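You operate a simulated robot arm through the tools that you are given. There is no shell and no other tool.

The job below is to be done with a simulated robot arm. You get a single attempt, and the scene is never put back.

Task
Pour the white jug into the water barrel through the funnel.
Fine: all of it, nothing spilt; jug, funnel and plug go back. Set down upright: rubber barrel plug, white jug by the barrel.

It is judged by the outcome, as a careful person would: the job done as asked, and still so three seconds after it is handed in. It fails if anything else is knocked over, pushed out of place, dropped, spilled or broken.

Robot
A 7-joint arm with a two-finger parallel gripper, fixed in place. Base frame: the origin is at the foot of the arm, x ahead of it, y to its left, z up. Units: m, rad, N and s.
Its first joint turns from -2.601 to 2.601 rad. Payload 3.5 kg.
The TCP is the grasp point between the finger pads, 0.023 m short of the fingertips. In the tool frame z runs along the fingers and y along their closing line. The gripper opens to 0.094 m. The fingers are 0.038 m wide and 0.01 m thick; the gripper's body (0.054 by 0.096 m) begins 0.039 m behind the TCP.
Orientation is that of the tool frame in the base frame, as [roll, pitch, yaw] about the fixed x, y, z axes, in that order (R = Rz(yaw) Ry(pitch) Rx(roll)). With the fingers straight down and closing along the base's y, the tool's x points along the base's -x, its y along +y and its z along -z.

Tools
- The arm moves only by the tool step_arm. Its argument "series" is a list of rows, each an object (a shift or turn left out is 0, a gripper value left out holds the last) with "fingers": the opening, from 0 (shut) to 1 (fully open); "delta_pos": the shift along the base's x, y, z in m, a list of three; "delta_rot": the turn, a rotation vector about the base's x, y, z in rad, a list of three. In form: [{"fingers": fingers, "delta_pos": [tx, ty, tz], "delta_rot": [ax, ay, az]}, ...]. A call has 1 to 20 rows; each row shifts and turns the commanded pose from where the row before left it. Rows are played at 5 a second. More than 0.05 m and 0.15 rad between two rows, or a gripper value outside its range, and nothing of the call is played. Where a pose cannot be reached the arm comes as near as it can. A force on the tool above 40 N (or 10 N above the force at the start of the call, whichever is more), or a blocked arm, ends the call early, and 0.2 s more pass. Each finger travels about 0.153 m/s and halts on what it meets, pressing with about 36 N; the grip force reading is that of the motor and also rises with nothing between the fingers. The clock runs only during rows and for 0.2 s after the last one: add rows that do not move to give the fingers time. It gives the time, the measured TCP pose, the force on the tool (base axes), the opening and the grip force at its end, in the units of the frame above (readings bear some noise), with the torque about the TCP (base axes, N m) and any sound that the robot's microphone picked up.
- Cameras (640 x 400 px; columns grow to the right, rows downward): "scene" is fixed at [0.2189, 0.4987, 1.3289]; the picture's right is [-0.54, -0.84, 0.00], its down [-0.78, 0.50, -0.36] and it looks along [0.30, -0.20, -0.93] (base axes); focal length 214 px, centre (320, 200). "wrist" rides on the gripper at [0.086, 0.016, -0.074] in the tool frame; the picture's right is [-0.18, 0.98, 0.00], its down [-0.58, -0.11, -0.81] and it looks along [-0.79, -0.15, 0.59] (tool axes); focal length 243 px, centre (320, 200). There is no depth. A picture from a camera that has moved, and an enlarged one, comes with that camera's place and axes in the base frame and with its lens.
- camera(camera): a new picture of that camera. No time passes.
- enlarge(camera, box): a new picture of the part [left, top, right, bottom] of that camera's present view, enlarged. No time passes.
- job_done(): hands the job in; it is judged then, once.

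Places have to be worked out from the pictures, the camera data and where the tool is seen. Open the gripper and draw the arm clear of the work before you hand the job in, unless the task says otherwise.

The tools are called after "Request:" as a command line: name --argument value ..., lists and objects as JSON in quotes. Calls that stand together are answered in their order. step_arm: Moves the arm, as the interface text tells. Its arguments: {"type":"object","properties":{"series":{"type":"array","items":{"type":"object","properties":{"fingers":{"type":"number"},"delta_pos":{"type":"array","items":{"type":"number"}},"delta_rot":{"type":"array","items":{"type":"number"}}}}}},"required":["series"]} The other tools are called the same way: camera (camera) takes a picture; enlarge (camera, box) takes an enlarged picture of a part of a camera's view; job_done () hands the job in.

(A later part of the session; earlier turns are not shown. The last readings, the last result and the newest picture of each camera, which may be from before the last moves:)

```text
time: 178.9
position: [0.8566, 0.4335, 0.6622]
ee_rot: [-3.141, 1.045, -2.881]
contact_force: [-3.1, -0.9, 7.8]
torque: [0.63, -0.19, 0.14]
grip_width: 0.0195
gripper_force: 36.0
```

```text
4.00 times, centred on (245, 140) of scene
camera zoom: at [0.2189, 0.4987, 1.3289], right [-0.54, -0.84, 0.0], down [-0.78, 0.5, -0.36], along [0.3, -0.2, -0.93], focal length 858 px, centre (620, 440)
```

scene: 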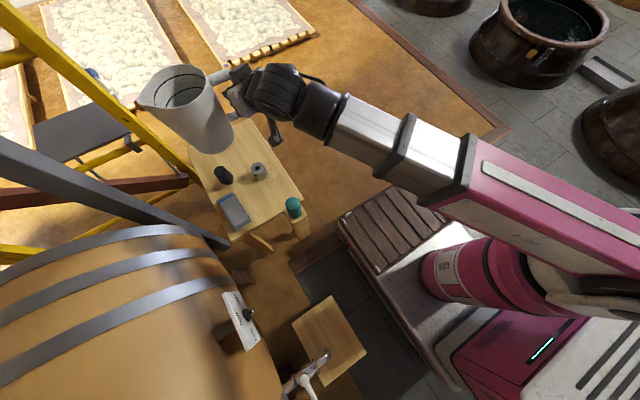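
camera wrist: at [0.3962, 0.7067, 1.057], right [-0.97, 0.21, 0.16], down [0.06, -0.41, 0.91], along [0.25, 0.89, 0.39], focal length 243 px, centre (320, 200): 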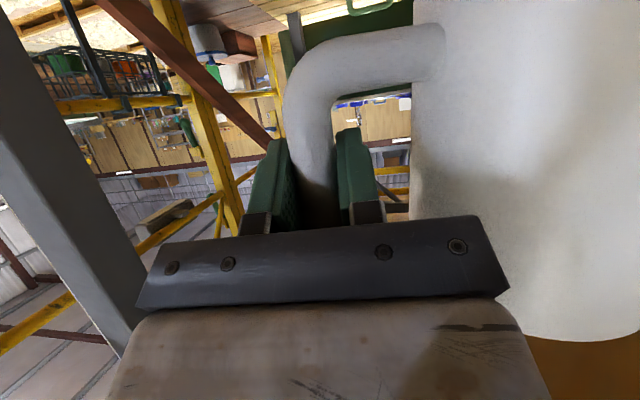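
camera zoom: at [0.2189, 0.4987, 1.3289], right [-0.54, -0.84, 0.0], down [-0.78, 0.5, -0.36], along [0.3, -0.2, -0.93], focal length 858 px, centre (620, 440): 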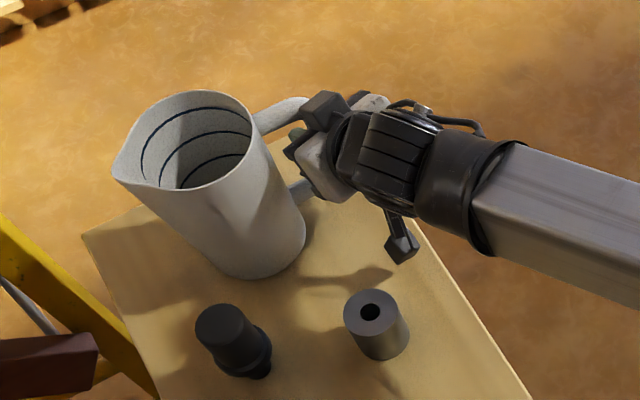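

Jug is standing on the table at its old spot. Releasing gradually to the same 52 mm opening as on entry.

Request:
step_arm --series '[{"delta_pos": [0, 0, 0.0006]}, {"fingers": 0.25}, {"fingers": 0.32}, {"fingers": 0.42}, {"fingers": 0.54}, {}, {}]'

Request:
camera --camera "wrist"

Request:
enlarge --camera "scene" --box '[180, 90, 310, 190]'

```text
time: 180.6
position: [0.8571, 0.4334, 0.6622]
ee_rot: [-3.14, 1.045, -2.879]
contact_force: [-0.2, 0.2, 0.1]
torque: [-0.01, 0.0, 0.01]
grip_width: 0.0508
gripper_force: 0.0
```

```text
taken
camera wrist: at [0.7475, 0.4217, 0.6243], right [-0.16, 0.97, 0.16], down [-0.36, -0.21, 0.91], along [0.92, 0.09, 0.39], focal length 243 px, centre (320, 200)
```

wrist: 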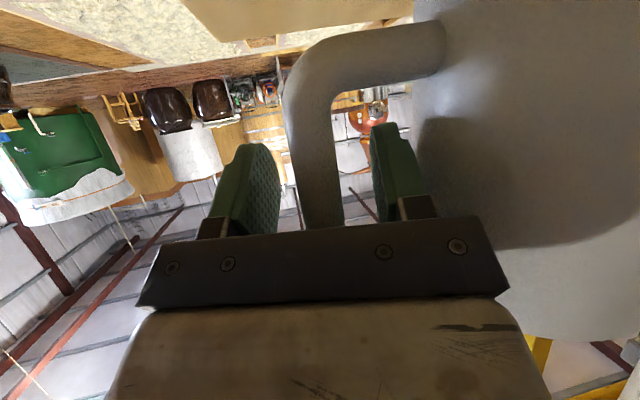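

```text
4.00 times, centred on (245, 140) of scene
camera zoom: at [0.2189, 0.4987, 1.3289], right [-0.54, -0.84, 0.0], down [-0.78, 0.5, -0.36], along [0.3, -0.2, -0.93], focal length 858 px, centre (620, 440)
```

zoom: 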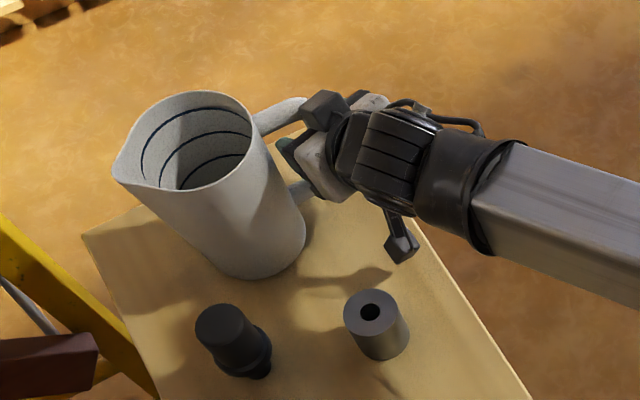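

The jug stands free and upright at its place. Retreating straight back along the tool axis.

Request:
step_arm --series '[{"delta_pos": [-0.0126, -0.0033, 0.0075]}, {"delta_pos": [-0.0251, -0.0066, 0.015]}, {"delta_pos": [-0.0293, -0.0077, 0.0175]}, {"delta_pos": [-0.0335, -0.0089, 0.02]}, {"delta_pos": [-0.0335, -0.0089, 0.02]}, {"delta_pos": [-0.0335, -0.0089, 0.02]}, {}]'

Request:
camera --camera "scene"

Request:
enlarge --camera "scene" --box '[180, 100, 310, 200]'

```text
time: 182.2
position: [0.6896, 0.3893, 0.7626]
ee_rot: [-3.139, 1.042, -2.88]
contact_force: [-0.1, 0.2, 0.1]
torque: [-0.02, -0.02, 0.0]
grip_width: 0.0508
gripper_force: 0.1
```

```text
taken
```

scene: 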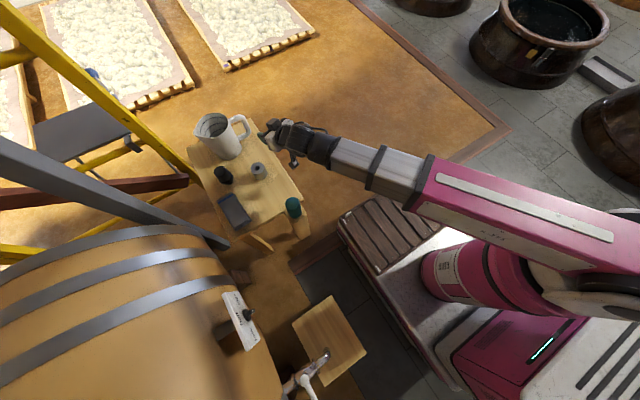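

```text
4.00 times, centred on (245, 150) of scene
camera zoom: at [0.2189, 0.4987, 1.3289], right [-0.54, -0.84, 0.0], down [-0.78, 0.5, -0.36], along [0.3, -0.2, -0.93], focal length 858 px, centre (620, 400)
```

zoom: 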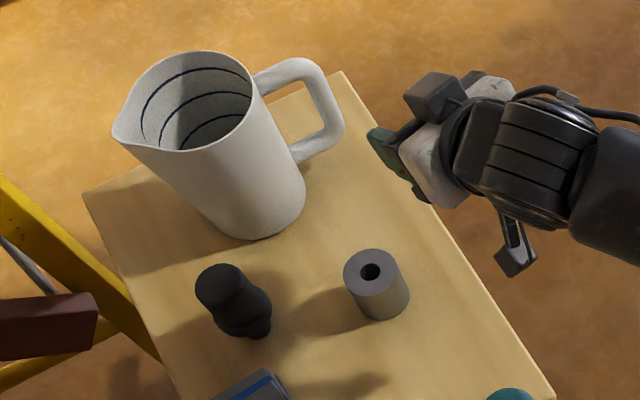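

The jug is back at its place, upright and empty, with plug and stand untouched. Next, the funnel: I'll return the tool to vertical and swing over to the barrel to inspect it.

Request:
step_arm --series '[{"delta_pos": [-0.02, -0.002, 0.02], "delta_rot": [-0.0339, 0.1265, 0]}, {"delta_pos": [-0.02, -0.002, 0.02], "delta_rot": [-0.0339, 0.1265, 0]}, {"delta_pos": [-0.02, -0.002, 0.02], "delta_rot": [-0.0339, 0.1265, 0]}, {"delta_pos": [-0.02, -0.002, 0.02], "delta_rot": [-0.0339, 0.1265, 0]}, {"delta_pos": [-0.02, -0.002, 0.02], "delta_rot": [-0.0339, 0.1265, 0]}, {"delta_pos": [-0.02, -0.002, 0.02], "delta_rot": [-0.0339, 0.1265, 0]}, {"delta_pos": [-0.02, 0, 0.02], "delta_rot": [-0.0339, 0.1265, 0]}, {"delta_pos": [-0.01, 0, 0.01], "delta_rot": [-0.0326, 0.1215, 0]}, {}]'

Request:
step_arm --series '[{"delta_pos": [-0.03, 0.02, 0.005], "delta_rot": [0, 0, 0.09]}, {"delta_pos": [-0.03, 0.03, 0.005], "delta_rot": [0, 0, 0.09]}, {"delta_pos": [-0.03, 0.03, 0.005], "delta_rot": [0, 0, 0.09]}, {"delta_pos": [-0.03, 0.03, 0.005], "delta_rot": [0, 0, 0.09]}, {"delta_pos": [-0.03, 0.03, 0.005], "delta_rot": [0, 0, 0.09]}, {"delta_pos": [-0.03, 0.03, 0.01], "delta_rot": [0, 0, 0.09]}, {"delta_pos": [-0.03, 0.03, 0.01], "delta_rot": [0, 0, 0.09]}, {"delta_pos": [-0.03, 0.03, 0.01], "delta_rot": [0, 0, 0.09]}, {"delta_pos": [-0.03, 0.03, 0.01], "delta_rot": [0, 0, 0.09]}, {"delta_pos": [-0.03, 0.03, 0.01], "delta_rot": [0, 0, 0.09]}, {"delta_pos": [-0.03, 0.03, 0.01], "delta_rot": [0, 0, 0.09]}, {"delta_pos": [-0.01, 0.03, 0.01], "delta_rot": [0, 0, 0.09]}, {}]'

Request:
camera --camera "wrist"

```text
time: 184.2
position: [0.5392, 0.3769, 0.9106]
ee_rot: [-3.139, 0.0, -2.88]
contact_force: [0.1, 0.4, 0.4]
torque: [0.01, -0.03, 0.0]
grip_width: 0.0508
gripper_force: 0.0
```

```text
time: 186.9
position: [0.1926, 0.7267, 1.0074]
ee_rot: [3.142, 0.002, -1.797]
contact_force: [1.1, -0.6, 0.5]
torque: [0.01, -0.03, 0.03]
grip_width: 0.0505
gripper_force: 0.2
```

```text
taken
camera wrist: at [0.1587, 0.6469, 1.0811], right [-0.92, 0.4, 0.0], down [0.24, 0.54, 0.81], along [0.32, 0.74, -0.59], focal length 243 px, centre (320, 200)
```

wrist: 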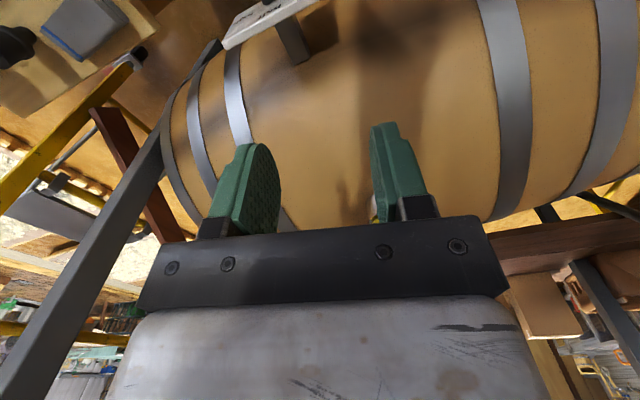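

Request:
step_arm --series '[{"delta_pos": [0.002, 0.03, 0.015], "delta_rot": [0, 0, 0.075]}, {"delta_pos": [0.002, 0.03, 0.015], "delta_rot": [0, 0, 0.075]}, {"delta_pos": [0.002, 0.03, 0.015], "delta_rot": [0, 0, 0.076]}, {"delta_pos": [0, 0.03, 0.015]}, {}]'

Request:
camera --camera "wrist"

```text
time: 188.2
position: [0.2047, 0.8507, 1.0656]
ee_rot: [-3.141, 0.002, -1.572]
contact_force: [-0.3, 0.4, -0.3]
torque: [0.02, -0.03, 0.0]
grip_width: 0.0508
gripper_force: 0.1
```

```text
taken
camera wrist: at [0.188, 0.763, 1.1391], right [-0.98, 0.19, 0.0], down [0.11, 0.58, 0.81], along [0.15, 0.79, -0.59], focal length 243 px, centre (320, 200)
```

wrist: 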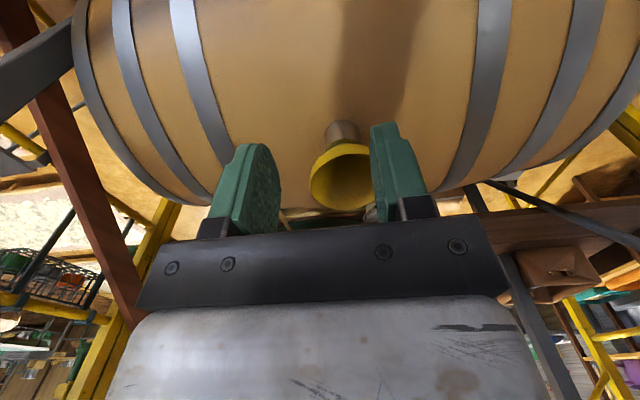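

Request:
enlarge --camera "wrist" --box '[270, 100, 410, 230]'

Request:
enlarge --camera "wrist" --box '[150, 0, 500, 220]'

```text
3.08 times, centred on (340, 165) of wrist
camera zoom: at [0.188, 0.763, 1.1391], right [-0.98, 0.19, 0.0], down [0.11, 0.58, 0.81], along [0.15, 0.79, -0.59], focal length 746 px, centre (258, 308)
```

zoom: 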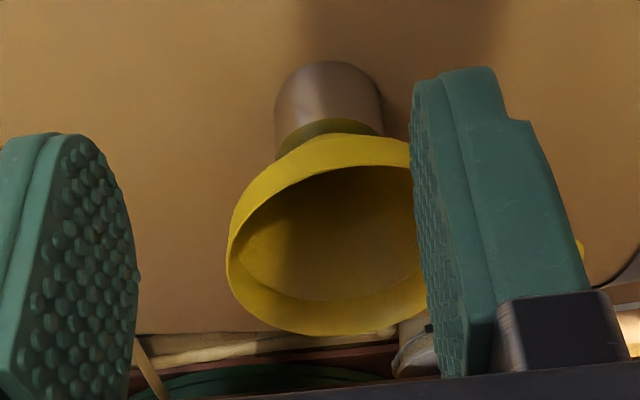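

```text
1.82 times, centred on (325, 110) of wrist
camera zoom: at [0.188, 0.763, 1.1391], right [-0.98, 0.19, 0.0], down [0.11, 0.58, 0.81], along [0.15, 0.79, -0.59], focal length 441 px, centre (311, 364)
```

zoom: 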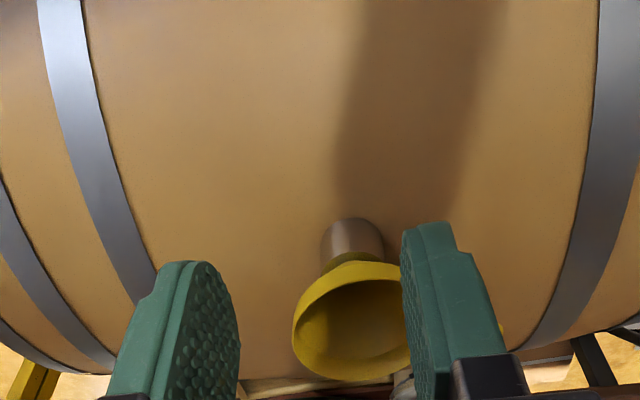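

No spill is visible on the barrel, and the funnel is empty. I'll shift −x a bit to see the whole funnel with its handle between the fingers.

Request:
step_arm --series '[{"delta_pos": [-0.03, 0, 0.01], "fingers": 1.0}, {"delta_pos": [-0.03, 0.01, 0.01]}, {}]'

Request:
camera --camera "wrist"

Request:
enlarge --camera "wrist" --box '[240, 90, 420, 230]'

```text
time: 188.6
position: [0.1692, 0.8522, 1.0766]
ee_rot: [-3.136, 0.009, -1.568]
contact_force: [-2.8, 3.2, -5.0]
torque: [0.14, -0.34, -0.32]
grip_width: 0.0942
gripper_force: 0.1
stopped in row 2: the force on the tool passed its limit at 49 N (the readings are from after the stop); the commanded pose is now the measured one
```

```text
taken
camera wrist: at [0.1536, 0.7651, 1.1503], right [-0.98, 0.18, 0.0], down [0.1, 0.57, 0.81], along [0.15, 0.8, -0.58], focal length 243 px, centre (320, 200)
```

wrist: 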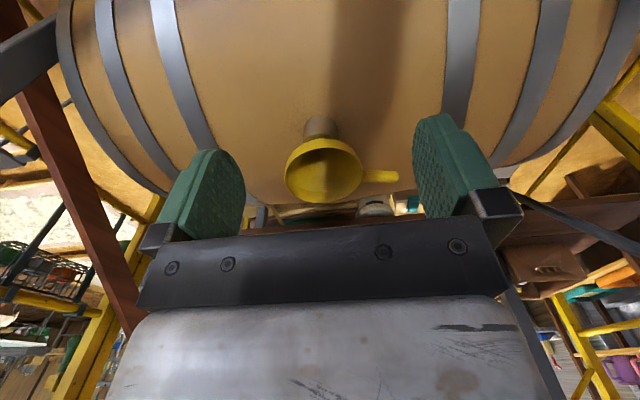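

```text
2.86 times, centred on (330, 160) of wrist
camera zoom: at [0.1536, 0.7651, 1.1503], right [-0.98, 0.18, 0.0], down [0.1, 0.57, 0.81], along [0.15, 0.8, -0.58], focal length 693 px, centre (291, 314)
```

zoom: 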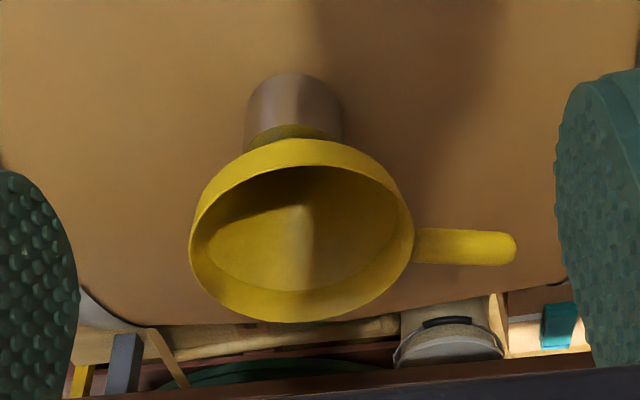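

The funnel sits level in the neck with the handle along about 168°. The brief stop was probably the fingers snapping fully open while moving. I'll lower slightly, then yaw −1.78 rad so the tool's x-axis follows the handle, staying back from the funnel.

Request:
step_arm --series '[{"delta_pos": [0, 0, -0.02], "fingers": 0.9}, {"delta_pos": [0, 0, -0.02]}, {"delta_rot": [0, 0, -0.13]}, {"delta_rot": [0, 0, -0.13]}, {"delta_rot": [0, 0, -0.13]}, {"delta_rot": [0, 0, -0.13]}, {"delta_rot": [0, 0, -0.13]}, {"delta_rot": [0, 0, -0.13]}, {"delta_rot": [0, 0, -0.13]}, {"delta_rot": [0, 0, -0.13]}, {"delta_rot": [0, 0, -0.13]}, {"delta_rot": [0, 0, -0.13]}, {"delta_rot": [0, 0, -0.13]}, {"delta_rot": [0, 0, -0.13]}, {"delta_rot": [0, 0, -0.13]}, {"delta_rot": [0, 0, -0.093]}, {}]'

Request:
camera --camera "wrist"

```text
time: 192.2
position: [0.1689, 0.8516, 1.0386]
ee_rot: [-3.137, 0.01, 2.933]
contact_force: [-0.4, -1.2, -0.9]
torque: [0.02, 0.01, 0.01]
grip_width: 0.0846
gripper_force: 0.0
```

```text
taken
camera wrist: at [0.0879, 0.8871, 1.1116], right [0.38, 0.92, 0.0], down [0.54, -0.22, 0.81], along [0.75, -0.31, -0.58], focal length 243 px, centre (320, 200)
```

wrist: 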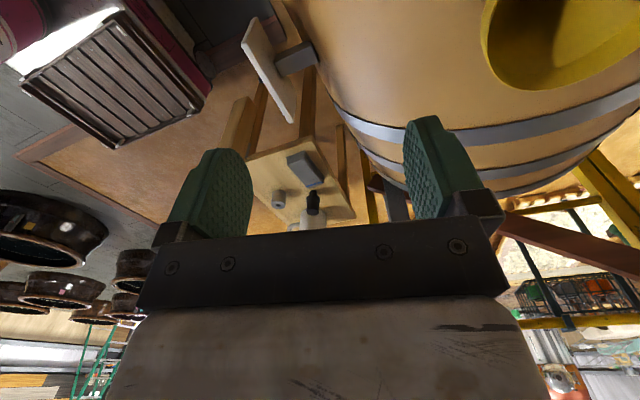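

Request:
step_arm --series '[{"delta_pos": [-0.0108, 0.03, 0], "delta_rot": [0.0066, 0.0088, 0]}, {"delta_pos": [-0.0108, 0.04, 0]}, {"delta_pos": [-0.0108, 0.04, 0]}, {"delta_pos": [-0.0108, 0.04, 0]}, {"delta_pos": [-0.011, 0.039, 0]}, {}, {}]'

Request:
camera --camera "wrist"

```text
time: 193.8
position: [0.1135, 1.0401, 1.0359]
ee_rot: [3.14, 0.0, 2.935]
contact_force: [-0.1, 0.0, 0.3]
torque: [0.0, -0.01, -0.02]
grip_width: 0.0846
gripper_force: 0.0
```

```text
taken
camera wrist: at [0.0327, 1.0735, 1.1106], right [0.38, 0.92, 0.0], down [0.55, -0.23, 0.81], along [0.74, -0.31, -0.59], focal length 243 px, centre (320, 200)
```

wrist: 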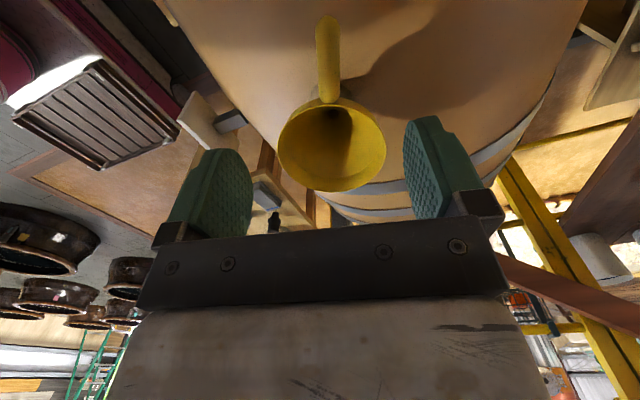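

The handle is at about 160°, 8° off my yaw. I'll yaw −0.14 rad and shift (+1, +6) mm so that the view matches the original pick-up view, then compare.

Request:
step_arm --series '[{"delta_pos": [0.001, 0.006, 0], "delta_rot": [0, 0, -0.14]}, {}, {}]'

Request:
camera --camera "wrist"

Request:
enlarge --camera "wrist" --box '[250, 0, 410, 200]'

```text
time: 194.6
position: [0.1165, 1.0452, 1.0372]
ee_rot: [-3.141, 0.0, 2.792]
contact_force: [0.2, 0.2, 0.2]
torque: [0.01, -0.03, 0.02]
grip_width: 0.0847
gripper_force: 0.0
```

```text
taken
camera wrist: at [0.0394, 1.0902, 1.1106], right [0.51, 0.86, 0.0], down [0.51, -0.3, 0.81], along [0.69, -0.41, -0.59], focal length 243 px, centre (320, 200)
```

wrist: 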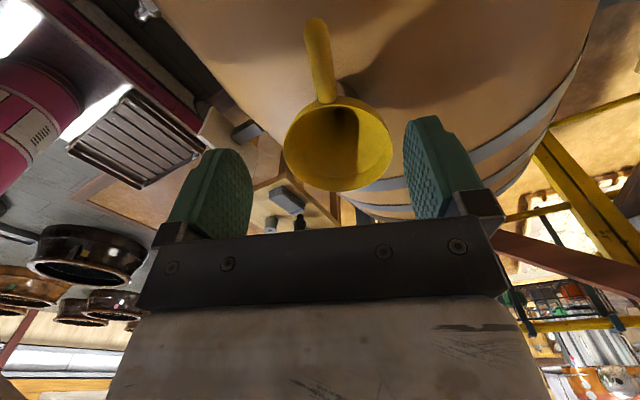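

```text
2.00 times, centred on (330, 100) of wrist
camera zoom: at [0.0394, 1.0902, 1.1106], right [0.51, 0.86, 0.0], down [0.51, -0.3, 0.81], along [0.69, -0.41, -0.59], focal length 485 px, centre (300, 400)
```

zoom: 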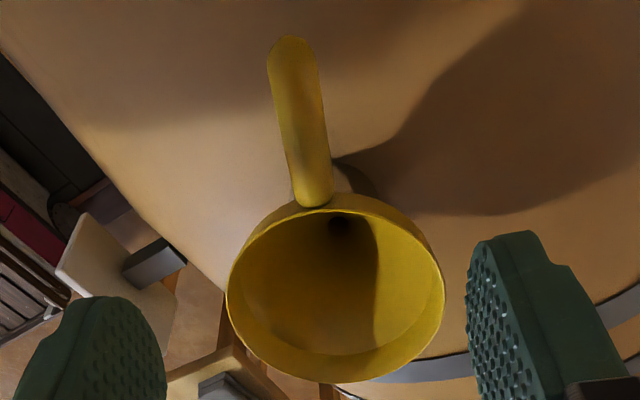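

The view now matches the original pick-up view almost exactly (handle and rim at the same pixels). Lowering to the equivalent grasp height, z≈0.914.

Request:
step_arm --series '[{"delta_pos": [-0.003, 0.0025, 0]}, {"delta_pos": [0, 0, -0.035]}, {"delta_pos": [0, 0, -0.035]}, {"delta_pos": [0, 0, -0.025]}, {"delta_pos": [0, 0, -0.017]}, {"delta_pos": [0, 0, -0.011]}, {}, {}]'

Request:
camera --camera "wrist"

```text
time: 196.4
position: [0.1119, 1.0502, 0.9149]
ee_rot: [-3.141, 0.0, 2.795]
contact_force: [0.5, -0.4, -0.3]
torque: [0.0, 0.01, 0.02]
grip_width: 0.0846
gripper_force: 0.0
```

```text
taken
camera wrist: at [0.0365, 1.0948, 0.9888], right [0.51, 0.86, 0.0], down [0.51, -0.3, 0.81], along [0.69, -0.41, -0.59], focal length 243 px, centre (320, 200)
```

wrist: 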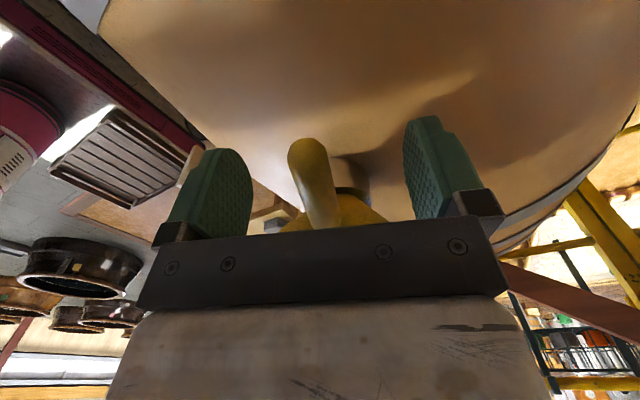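

Matches the original grasp view. Closing gently on the handle.

Request:
step_arm --series '[{"fingers": 0.45}, {"fingers": 0.35}, {"fingers": 0.28}, {"fingers": 0.22}, {"fingers": 0.18}, {"fingers": 0.0}, {"fingers": 0.0}, {}]'

Request:
camera --camera "wrist"

```text
time: 198.2
position: [0.1133, 1.0499, 0.9141]
ee_rot: [-3.141, 0.001, 2.793]
contact_force: [-1.3, -0.4, 1.4]
torque: [-0.03, -0.01, -0.07]
grip_width: 0.0164
gripper_force: 36.1
```

```text
taken
camera wrist: at [0.0365, 1.0948, 0.9888], right [0.51, 0.86, 0.0], down [0.51, -0.3, 0.81], along [0.69, -0.41, -0.59], focal length 243 px, centre (320, 200)
```

wrist: 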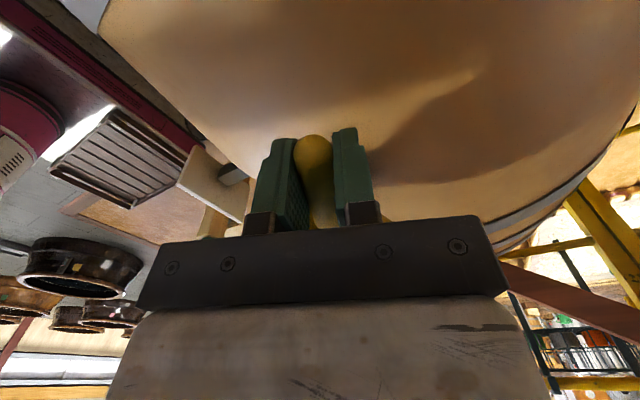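

Gripped (16.4 mm), geometry like the first pick. Lifting straight up out of the neck.

Request:
step_arm --series '[{"delta_pos": [0, 0, 0.008]}, {"delta_pos": [0, 0, 0.012]}, {"delta_pos": [0, 0, 0.02]}, {"delta_pos": [0, 0, 0.025]}, {"delta_pos": [0, 0, 0.03]}, {"delta_pos": [0, 0, 0.03]}, {}]'

Request:
camera --camera "wrist"

```text
time: 199.8
position: [0.1144, 1.0501, 1.0401]
ee_rot: [-3.142, 0.0, 2.795]
contact_force: [-0.5, 0.5, -0.8]
torque: [0.02, 0.05, -0.02]
grip_width: 0.0165
gripper_force: 36.1
```

```text
taken
camera wrist: at [0.0374, 1.0948, 1.1142], right [0.51, 0.86, 0.0], down [0.51, -0.3, 0.81], along [0.69, -0.41, -0.59], focal length 243 px, centre (320, 200)
```

wrist: 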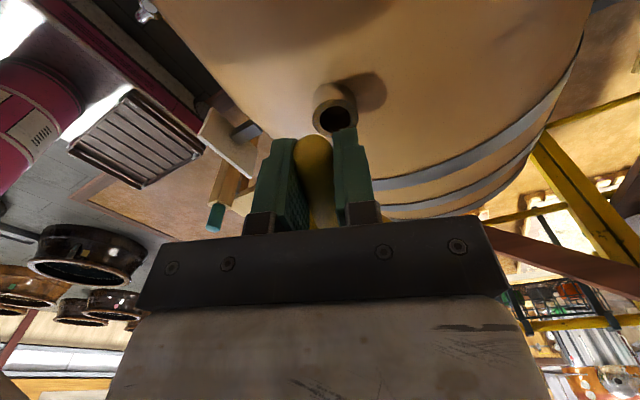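

The funnel is out and light (empty), neck clean. Carrying it back around toward its stand, keeping it level.

Request:
step_arm --series '[{"delta_pos": [0.0045, -0.02, 0]}, {"delta_pos": [0.0045, -0.0375, 0]}, {"delta_pos": [0.0045, -0.04, 0]}, {"delta_pos": [0.0045, -0.04, 0]}, {"delta_pos": [0.0045, -0.04, 0]}, {"delta_pos": [0.0045, -0.04, 0]}, {"delta_pos": [0.0045, -0.04, 0]}, {"delta_pos": [0.0045, -0.0425, 0]}, {"delta_pos": [0.025, -0.033, -0.005], "delta_rot": [0, 0, 0.13]}, {"delta_pos": [0.025, -0.033, -0.005], "delta_rot": [0, 0, 0.13]}, {"delta_pos": [0.025, -0.033, -0.005], "delta_rot": [0, 0, 0.13]}, {"delta_pos": [0.025, -0.033, -0.005], "delta_rot": [0, 0, 0.13]}, {"delta_pos": [0.025, -0.033, -0.005], "delta_rot": [0, 0, 0.13]}, {"delta_pos": [0.025, -0.033, -0.005], "delta_rot": [0, 0, 0.13]}, {}]'

Request:
step_arm --series '[{"delta_pos": [0.031, -0.0225, -0.01], "delta_rot": [0, 0, 0.142]}, {"delta_pos": [0.031, -0.0225, -0.01], "delta_rot": [0, 0, 0.142]}, {"delta_pos": [0.031, -0.0225, -0.01], "delta_rot": [0, 0, 0.142]}, {"delta_pos": [0.031, -0.0225, -0.01], "delta_rot": [0, 0, 0.142]}, {"delta_pos": [0.031, -0.0225, -0.01], "delta_rot": [0, 0, 0.142]}, {"delta_pos": [0.031, -0.0225, -0.01], "delta_rot": [0, 0, 0.142]}, {"delta_pos": [0.031, -0.0225, -0.01], "delta_rot": [0, 0, 0.142]}, {"delta_pos": [0.031, -0.0225, -0.01], "delta_rot": [0, 0, 0.142]}, {}]'

Request:
camera --camera "scene"

```text
time: 203.0
position: [0.3, 0.5512, 1.0109]
ee_rot: [-3.141, -0.001, -2.706]
contact_force: [-0.8, -0.6, 0.1]
torque: [-0.04, 0.04, 0.02]
grip_width: 0.0163
gripper_force: 36.0
```

```text
time: 205.0
position: [0.545, 0.3723, 0.9314]
ee_rot: [-3.141, -0.001, -1.57]
contact_force: [0.0, -1.1, -0.2]
torque: [-0.01, 0.02, 0.01]
grip_width: 0.0164
gripper_force: 36.3
```

```text
taken
```

scene: 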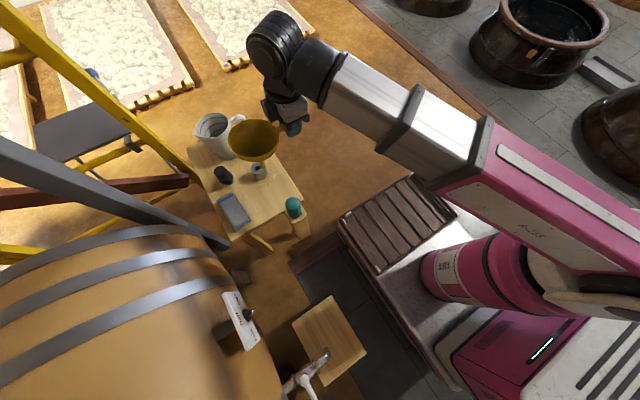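

Now positioning above the stand at the same pose as right after the original lift, for a direct image comparison.

Request:
step_arm --series '[{"delta_pos": [0.0335, 0.0037, -0.025]}, {"delta_pos": [0.0335, 0.0037, -0.029]}, {"delta_pos": [0.0335, 0.0037, -0.029]}, {"delta_pos": [0.0335, 0.0037, -0.029]}, {}, {}]'

Request:
enlarge --camera "scene" --box '[180, 100, 310, 200]'

Request:
camera --camera "wrist"

```text
time: 206.4
position: [0.6796, 0.3879, 0.8153]
ee_rot: [-3.14, -0.003, -1.571]
contact_force: [0.2, -0.6, -0.7]
torque: [-0.01, 0.0, 0.01]
grip_width: 0.0166
gripper_force: 36.1
```

```text
4.00 times, centred on (245, 150) of scene
camera zoom: at [0.2189, 0.4987, 1.3289], right [-0.54, -0.84, 0.0], down [-0.78, 0.5, -0.36], along [0.3, -0.2, -0.93], focal length 858 px, centre (620, 400)
```

zoom: 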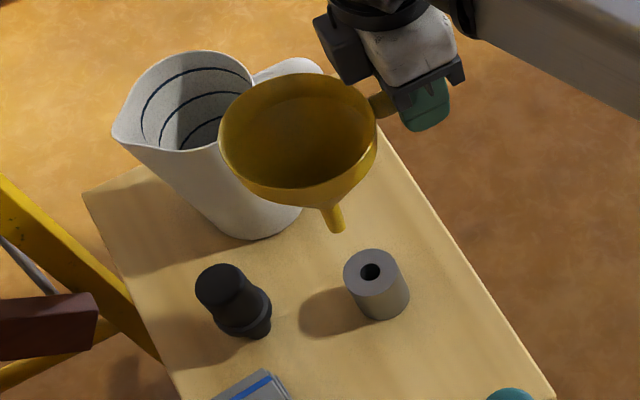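

```text
taken
camera wrist: at [0.663, 0.3011, 0.8889], right [-0.98, 0.19, 0.0], down [0.11, 0.58, 0.81], along [0.15, 0.79, -0.59], focal length 243 px, centre (320, 200)
```

wrist: 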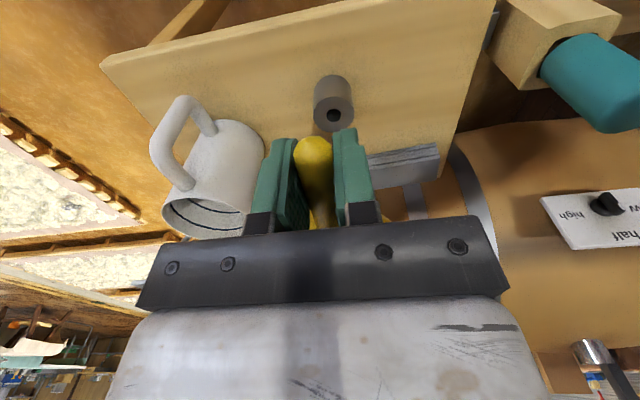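

Very close to the original; the stem tip seems displaced a few mm (about 2° of tilt in the grip). I'll correct by small rotations, match the height, and compare again.

Request:
step_arm --series '[{"delta_pos": [0.0005, 0, 0.0044], "delta_rot": [-0.025, -0.032, 0]}, {}, {}]'

Request:
enlarge --camera "scene" --box '[180, 100, 310, 200]'

Request:
enlarge --camera "scene" --box '[230, 135, 290, 185]'

```text
time: 207.2
position: [0.6809, 0.3869, 0.8208]
ee_rot: [-3.11, -0.027, -1.572]
contact_force: [0.2, 0.4, -0.6]
torque: [-0.05, 0.0, 0.01]
grip_width: 0.0166
gripper_force: 35.4
```

```text
4.00 times, centred on (245, 150) of scene
camera zoom: at [0.2189, 0.4987, 1.3289], right [-0.54, -0.84, 0.0], down [-0.78, 0.5, -0.36], along [0.3, -0.2, -0.93], focal length 858 px, centre (620, 400)
```

zoom: 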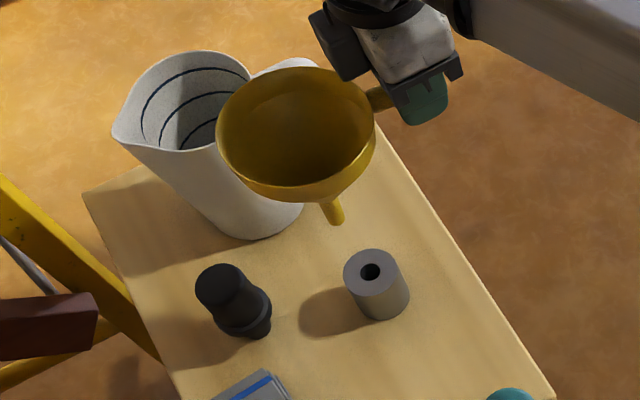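

```text
8.00 times, centred on (260, 160) of scene
camera zoom: at [0.2189, 0.4987, 1.3289], right [-0.54, -0.84, 0.0], down [-0.78, 0.5, -0.36], along [0.3, -0.2, -0.93], focal length 1716 px, centre (800, 520)
```

zoom: 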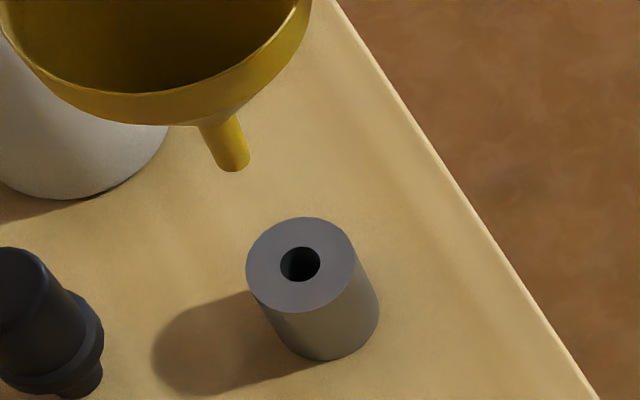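

The 8× view is excellent: stem tip and stand hole are almost in line. I'll lower until the tip is just above the hole so both are at the same depth, then compare directly.

Request:
step_arm --series '[{"delta_pos": [0, -0.002, -0.02]}, {"delta_pos": [0, 0, -0.02]}, {"delta_pos": [0, 0, -0.02]}, {"delta_pos": [0, 0, -0.015]}, {}, {}]'

Request:
enlarge --camera "scene" --box '[230, 135, 290, 185]'

```text
time: 208.6
position: [0.6833, 0.3844, 0.7469]
ee_rot: [-3.11, -0.027, -1.574]
contact_force: [0.3, 0.1, -0.6]
torque: [0.0, 0.01, 0.0]
grip_width: 0.0165
gripper_force: 35.9
```

```text
8.00 times, centred on (260, 160) of scene
camera zoom: at [0.2189, 0.4987, 1.3289], right [-0.54, -0.84, 0.0], down [-0.78, 0.5, -0.36], along [0.3, -0.2, -0.93], focal length 1716 px, centre (800, 520)
```

zoom: 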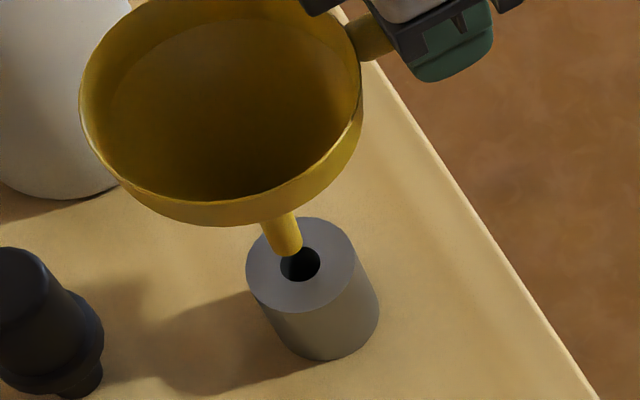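

Projecting straight down, the tip lands within ~1 mm of the hole centre. Lowering a further 1 cm and checking.

Request:
step_arm --series '[{"delta_pos": [-0.0005, -0.0005, -0.006]}, {"delta_pos": [0, 0, -0.005]}, {}, {}]'

Request:
enlarge --camera "scene" --box '[230, 135, 290, 185]'

```text
time: 209.6
position: [0.6814, 0.3829, 0.7357]
ee_rot: [-3.111, -0.025, -1.573]
contact_force: [0.0, -0.4, -1.2]
torque: [0.0, 0.01, 0.01]
grip_width: 0.0165
gripper_force: 35.9
```

```text
8.00 times, centred on (260, 160) of scene
camera zoom: at [0.2189, 0.4987, 1.3289], right [-0.54, -0.84, 0.0], down [-0.78, 0.5, -0.36], along [0.3, -0.2, -0.93], focal length 1716 px, centre (800, 520)
```

zoom: 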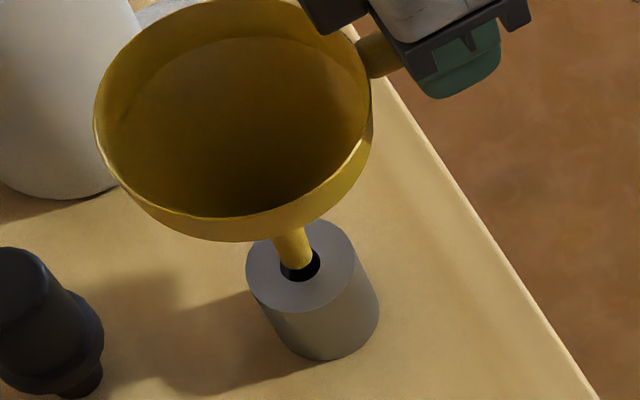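

Request:
step_arm --series '[{"delta_pos": [0.001, -0.0005, -0.004]}, {"delta_pos": [0, 0, -0.004]}, {}, {}]'

Request:
enlarge --camera "scene" --box '[230, 135, 290, 185]'

```text
time: 210.6
position: [0.6822, 0.3831, 0.7283]
ee_rot: [-3.111, -0.027, -1.572]
contact_force: [0.0, -0.1, -0.7]
torque: [-0.03, 0.05, 0.01]
grip_width: 0.0164
gripper_force: 35.6
```

```text
8.00 times, centred on (260, 160) of scene
camera zoom: at [0.2189, 0.4987, 1.3289], right [-0.54, -0.84, 0.0], down [-0.78, 0.5, -0.36], along [0.3, -0.2, -0.93], focal length 1716 px, centre (800, 520)
```

zoom: 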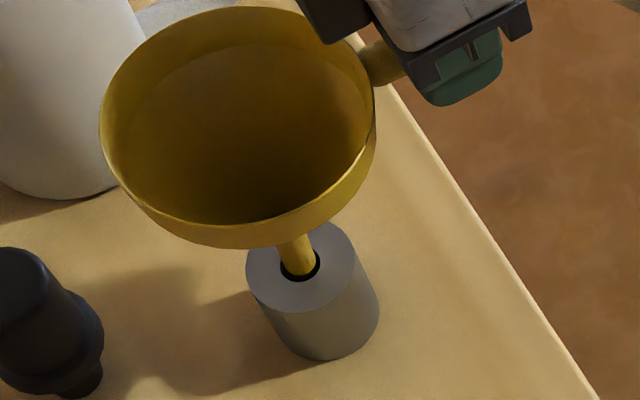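

The tip is now at the hole, dark margin visible on both sides. Lowering further with force checks.

Request:
step_arm --series '[{"delta_pos": [0, 0, -0.004]}, {"delta_pos": [0, 0, -0.004]}, {}]'

Request:
enlarge --camera "scene" --box '[230, 135, 290, 185]'

```text
time: 211.4
position: [0.683, 0.3837, 0.7209]
ee_rot: [-3.11, -0.026, -1.572]
contact_force: [1.0, 1.0, -1.4]
torque: [-0.03, 0.01, 0.0]
grip_width: 0.0164
gripper_force: 35.9
```

```text
8.00 times, centred on (260, 160) of scene
camera zoom: at [0.2189, 0.4987, 1.3289], right [-0.54, -0.84, 0.0], down [-0.78, 0.5, -0.36], along [0.3, -0.2, -0.93], focal length 1716 px, centre (800, 520)
```

zoom: 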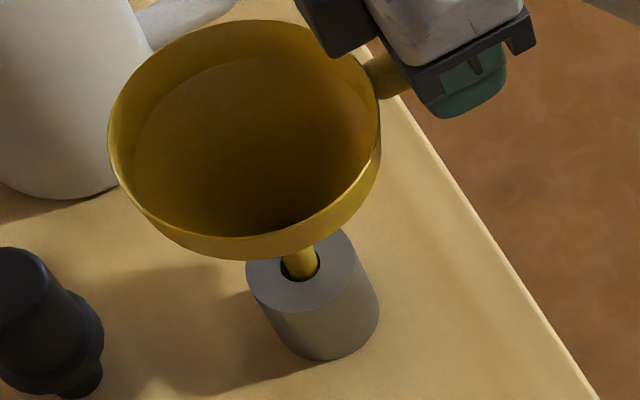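

The stem is inside the hole with no contact. Continuing down in small steps.

Request:
step_arm --series '[{"delta_pos": [0, 0, -0.005]}, {"delta_pos": [0, 0, -0.005]}, {}]'

Request:
step_arm --series '[{"delta_pos": [0, 0, -0.004]}, {"delta_pos": [0, 0, -0.004]}, {}]'

Request:
enlarge --camera "scene" --box '[230, 135, 290, 185]'

```text
time: 212.2
position: [0.6813, 0.384, 0.7101]
ee_rot: [-3.11, -0.026, -1.573]
contact_force: [0.2, 2.5, -0.5]
torque: [0.14, 0.03, 0.02]
grip_width: 0.0164
gripper_force: 36.0
```

```text
time: 213.0
position: [0.6821, 0.3821, 0.7026]
ee_rot: [-3.112, -0.025, -1.574]
contact_force: [1.1, 11.9, 2.1]
torque: [1.09, 0.02, -0.01]
grip_width: 0.0168
gripper_force: 36.3
```

```text
8.00 times, centred on (260, 160) of scene
camera zoom: at [0.2189, 0.4987, 1.3289], right [-0.54, -0.84, 0.0], down [-0.78, 0.5, -0.36], along [0.3, -0.2, -0.93], focal length 1716 px, centre (800, 520)
```

zoom: 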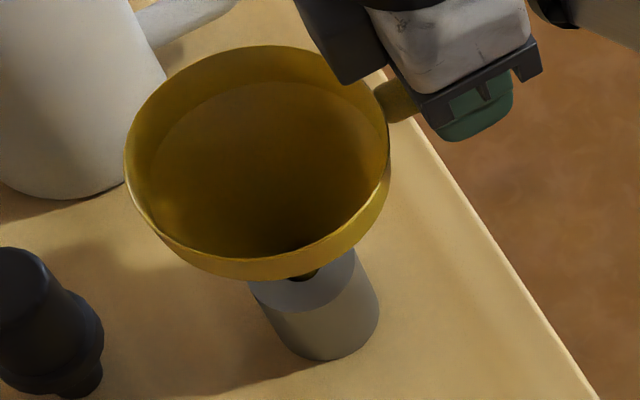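

The stem now pushes on the hole's −y edge (Fy +12 N). Shifting +y 3 mm to relieve it.

Request:
step_arm --series '[{"delta_pos": [0, 0.0015, 0.001]}, {"delta_pos": [0, 0.0015, 0]}, {}]'

```text
time: 213.8
position: [0.6821, 0.3852, 0.7021]
ee_rot: [-3.111, -0.026, -1.573]
contact_force: [-0.2, -0.7, -1.4]
torque: [-0.05, -0.02, 0.01]
grip_width: 0.0167
gripper_force: 36.3
```

Request:
step_arm --series '[{"delta_pos": [0, 0, -0.003]}, {"delta_pos": [0, 0, -0.003]}, {}]'

```text
time: 214.6
position: [0.6824, 0.3851, 0.6969]
ee_rot: [-3.111, -0.027, -1.573]
contact_force: [0.4, -3.1, 0.7]
torque: [-0.21, -0.01, 0.01]
grip_width: 0.0166
gripper_force: 36.1
```

Request:
step_arm --series '[{"delta_pos": [0, -0.0005, -0.002]}, {"delta_pos": [0, 0, -0.002]}, {}]'

Request:
enlarge --camera "scene" --box '[230, 135, 290, 185]'

```text
time: 215.4
position: [0.682, 0.3847, 0.6929]
ee_rot: [-3.11, -0.026, -1.572]
contact_force: [-2.6, -14.6, 22.7]
torque: [0.81, 0.02, 0.3]
grip_width: 0.0165
gripper_force: 35.9
```

```text
8.00 times, centred on (260, 160) of scene
camera zoom: at [0.2189, 0.4987, 1.3289], right [-0.54, -0.84, 0.0], down [-0.78, 0.5, -0.36], along [0.3, -0.2, -0.93], focal length 1716 px, centre (800, 520)
```

zoom: 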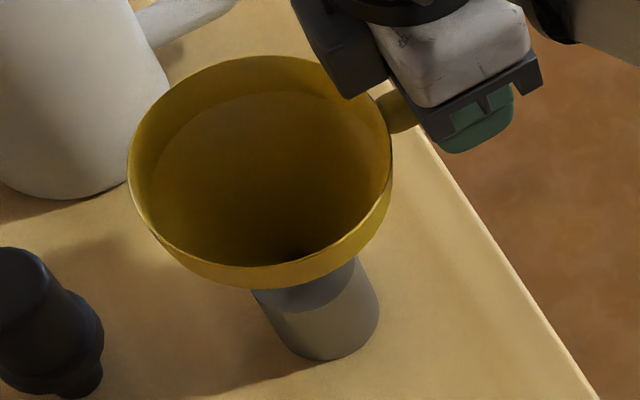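

Fully seated: z=0.693 matches the original 0.692, with firm upward contact. I'll relax the press slightly and release in stages.

Request:
step_arm --series '[{"delta_pos": [0, -0.0007, 0.001]}, {}]'

Request:
step_arm --series '[{"fingers": 0.22}, {"fingers": 0.27}, {}, {}]'

Request:
enlarge --camera "scene" --box '[230, 135, 290, 185]'

Request:
camera --camera "wrist"

```text
time: 216.0
position: [0.6827, 0.3844, 0.6939]
ee_rot: [-3.111, -0.029, -1.572]
contact_force: [-2.9, -17.9, 14.8]
torque: [-0.21, 0.05, 0.29]
grip_width: 0.0163
gripper_force: 36.2
```

```text
time: 217.0
position: [0.683, 0.3855, 0.6931]
ee_rot: [-3.111, -0.027, -1.573]
contact_force: [0.3, 0.2, 0.4]
torque: [0.01, -0.02, 0.02]
grip_width: 0.0255
gripper_force: 0.1
```

```text
8.00 times, centred on (260, 160) of scene
camera zoom: at [0.2189, 0.4987, 1.3289], right [-0.54, -0.84, 0.0], down [-0.78, 0.5, -0.36], along [0.3, -0.2, -0.93], focal length 1716 px, centre (800, 520)
```

zoom: 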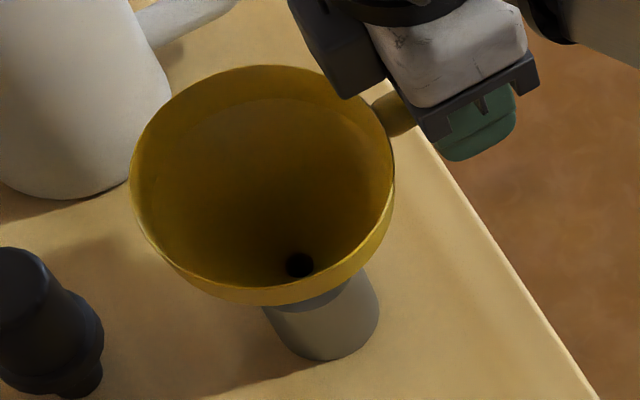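

```text
taken
camera wrist: at [0.6641, 0.301, 0.7691], right [-0.98, 0.19, -0.04], down [0.08, 0.6, 0.79], along [0.17, 0.78, -0.61], focal length 243 px, centre (320, 200)
```

wrist: 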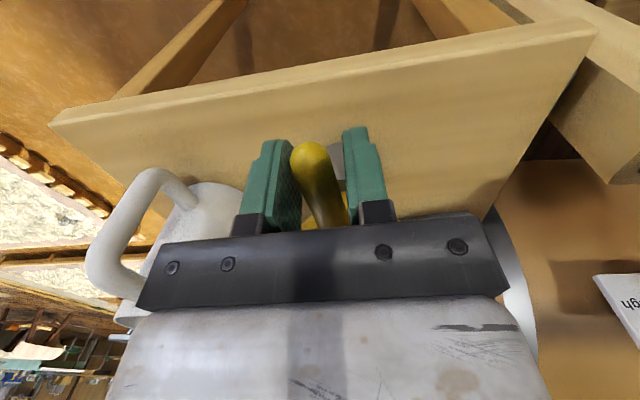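

The funnel settled level in its stand, exactly where it was originally. Opening wider and lifting the gripper straight up.

Request:
step_arm --series '[{"fingers": 0.4}, {"fingers": 0.55}, {"fingers": 0.7}, {}, {"delta_pos": [0, 0, 0.015]}, {"delta_pos": [0, 0, 0.025]}, {"delta_pos": [0, 0, 0.04]}, {"delta_pos": [0, 0, 0.04]}, {"delta_pos": [0, 0, 0.04], "delta_rot": [0.0305, 0.027, 0]}, {}]'

Request:
enlarge --camera "scene" --box '[180, 100, 310, 200]'

Request:
camera --camera "wrist"

```text
time: 219.2
position: [0.6827, 0.3821, 0.8571]
ee_rot: [-3.139, 0.004, -1.573]
contact_force: [-0.2, -0.7, -0.3]
torque: [-0.01, -0.03, 0.0]
grip_width: 0.0657
gripper_force: 0.0
```

```text
4.00 times, centred on (245, 150) of scene
camera zoom: at [0.2189, 0.4987, 1.3289], right [-0.54, -0.84, 0.0], down [-0.78, 0.5, -0.36], along [0.3, -0.2, -0.93], focal length 858 px, centre (620, 400)
```

zoom: 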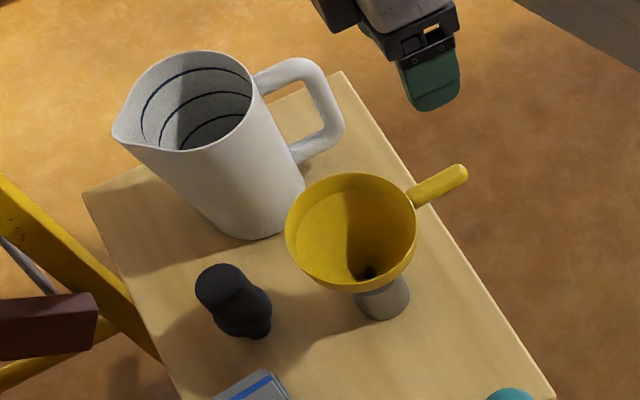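

```text
taken
camera wrist: at [0.6653, 0.2957, 0.93], right [-0.98, 0.19, 0.0], down [0.11, 0.58, 0.81], along [0.15, 0.8, -0.59], focal length 243 px, centre (320, 200)
```

wrist: 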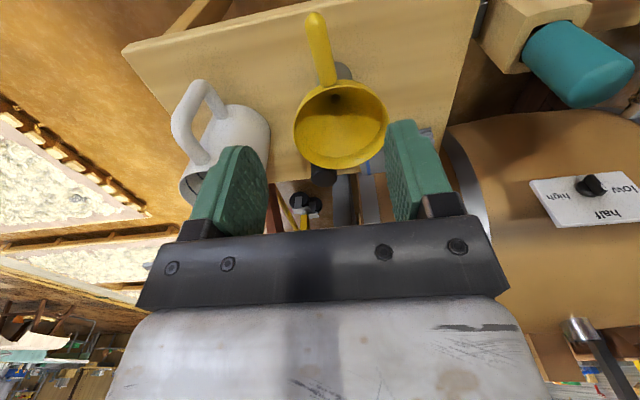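

Funnel, jug and stand are all back as they were. Last is the plug: yaw back to close along y and move above it at about (0.719, 0.597).

Request:
step_arm --series '[{"delta_pos": [-0.005, 0.005, 0.01], "delta_rot": [0, 0, -0.1425]}, {"delta_pos": [-0.005, 0.01, 0.01], "delta_rot": [0, 0, -0.1425]}, {"delta_pos": [-0.005, 0.01, 0.01], "delta_rot": [0, 0, -0.1425]}, {"delta_pos": [-0.005, 0.01, 0.01], "delta_rot": [0, 0, -0.1425]}, {"delta_pos": [0, 0.02, 0], "delta_rot": [0, 0, -0.1425]}, {"delta_pos": [0, 0.02, 0], "delta_rot": [0, 0, -0.1425]}, {"delta_pos": [0, 0.02, 0], "delta_rot": [0, 0, -0.1425]}, {"delta_pos": [0.01, 0.02, 0], "delta_rot": [0, 0, -0.1425]}, {"delta_pos": [0.01, 0.03, 0], "delta_rot": [0, 0, -0.1425]}, {"delta_pos": [0.01, 0.03, -0.01], "delta_rot": [0, 0, -0.1425]}, {"delta_pos": [0.01, 0.03, -0.01], "delta_rot": [0, 0, -0.1425]}, {"delta_pos": [0, 0, 0], "fingers": 0.85}, {}]'

Request:
camera --camera "wrist"

```text
time: 222.0
position: [0.7027, 0.5911, 0.8729]
ee_rot: [-3.137, 0.003, -3.141]
contact_force: [0.5, -0.4, 0.1]
torque: [0.0, 0.0, -0.02]
grip_width: 0.0797
gripper_force: 0.0
```

```text
taken
camera wrist: at [0.616, 0.6079, 0.9467], right [0.18, 0.98, 0.0], down [0.58, -0.1, 0.81], along [0.8, -0.15, -0.59], focal length 243 px, centre (320, 200)
```

wrist: 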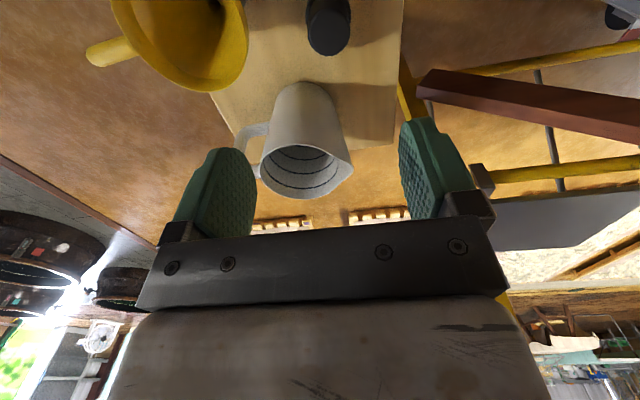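

The plug's top is seen at (0.718, 0.597) as left. Lowering around it.

Request:
step_arm --series '[{"delta_pos": [0.008, 0.003, -0.03]}, {"delta_pos": [0.008, 0.003, -0.035]}, {"delta_pos": [0, 0, -0.045]}, {"delta_pos": [0, 0, -0.045]}, {"delta_pos": [0, 0, -0.04]}, {"delta_pos": [0, 0, -0.02]}, {"delta_pos": [0, 0, -0.012]}, {}]'

Request:
camera --camera "wrist"

```text
time: 223.8
position: [0.7195, 0.5957, 0.6471]
ee_rot: [-3.136, 0.006, -3.139]
contact_force: [0.6, -0.2, 0.7]
torque: [0.01, 0.03, 0.0]
grip_width: 0.0797
gripper_force: 0.2
```

```text
taken
camera wrist: at [0.6319, 0.6124, 0.7209], right [0.18, 0.98, 0.0], down [0.58, -0.1, 0.81], along [0.8, -0.15, -0.59], focal length 243 px, centre (320, 200)
```

wrist: 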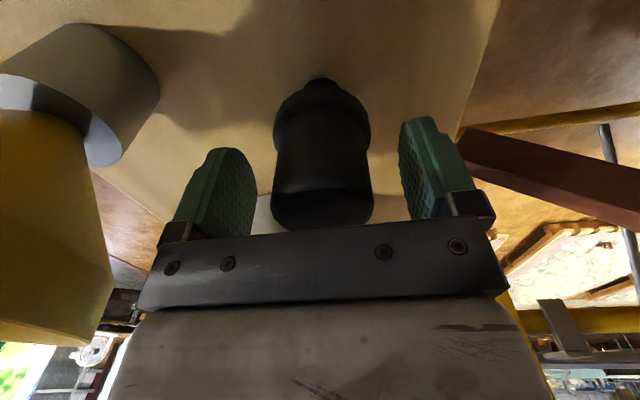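

Request:
step_arm --series '[{"delta_pos": [-0.0005, 0.001, -0.003], "delta_rot": [0.0057, 0.006, 0]}, {}, {"fingers": 0.65}, {"fingers": 0.58}, {"fingers": 0.5}, {"fingers": 0.0}, {"fingers": 0.0}, {}]'

Request:
camera --camera "wrist"

```text
time: 225.6
position: [0.7184, 0.5965, 0.6434]
ee_rot: [3.141, -0.002, -3.14]
contact_force: [-0.9, 0.4, 1.1]
torque: [-0.03, 0.04, 0.0]
grip_width: 0.0506
gripper_force: 35.8
```

```text
taken
camera wrist: at [0.6316, 0.6126, 0.7182], right [0.18, 0.98, 0.0], down [0.58, -0.11, 0.81], along [0.79, -0.15, -0.59], focal length 243 px, centre (320, 200)
```

wrist: 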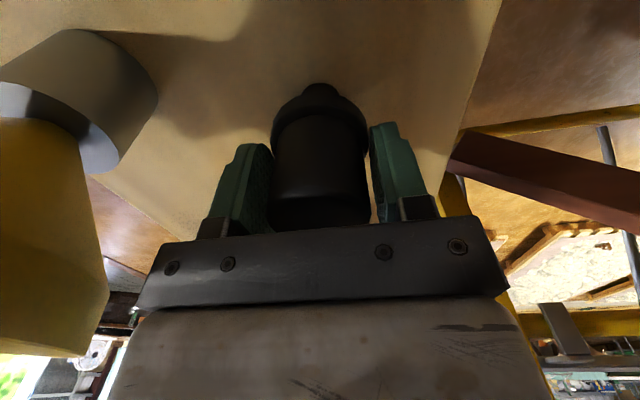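

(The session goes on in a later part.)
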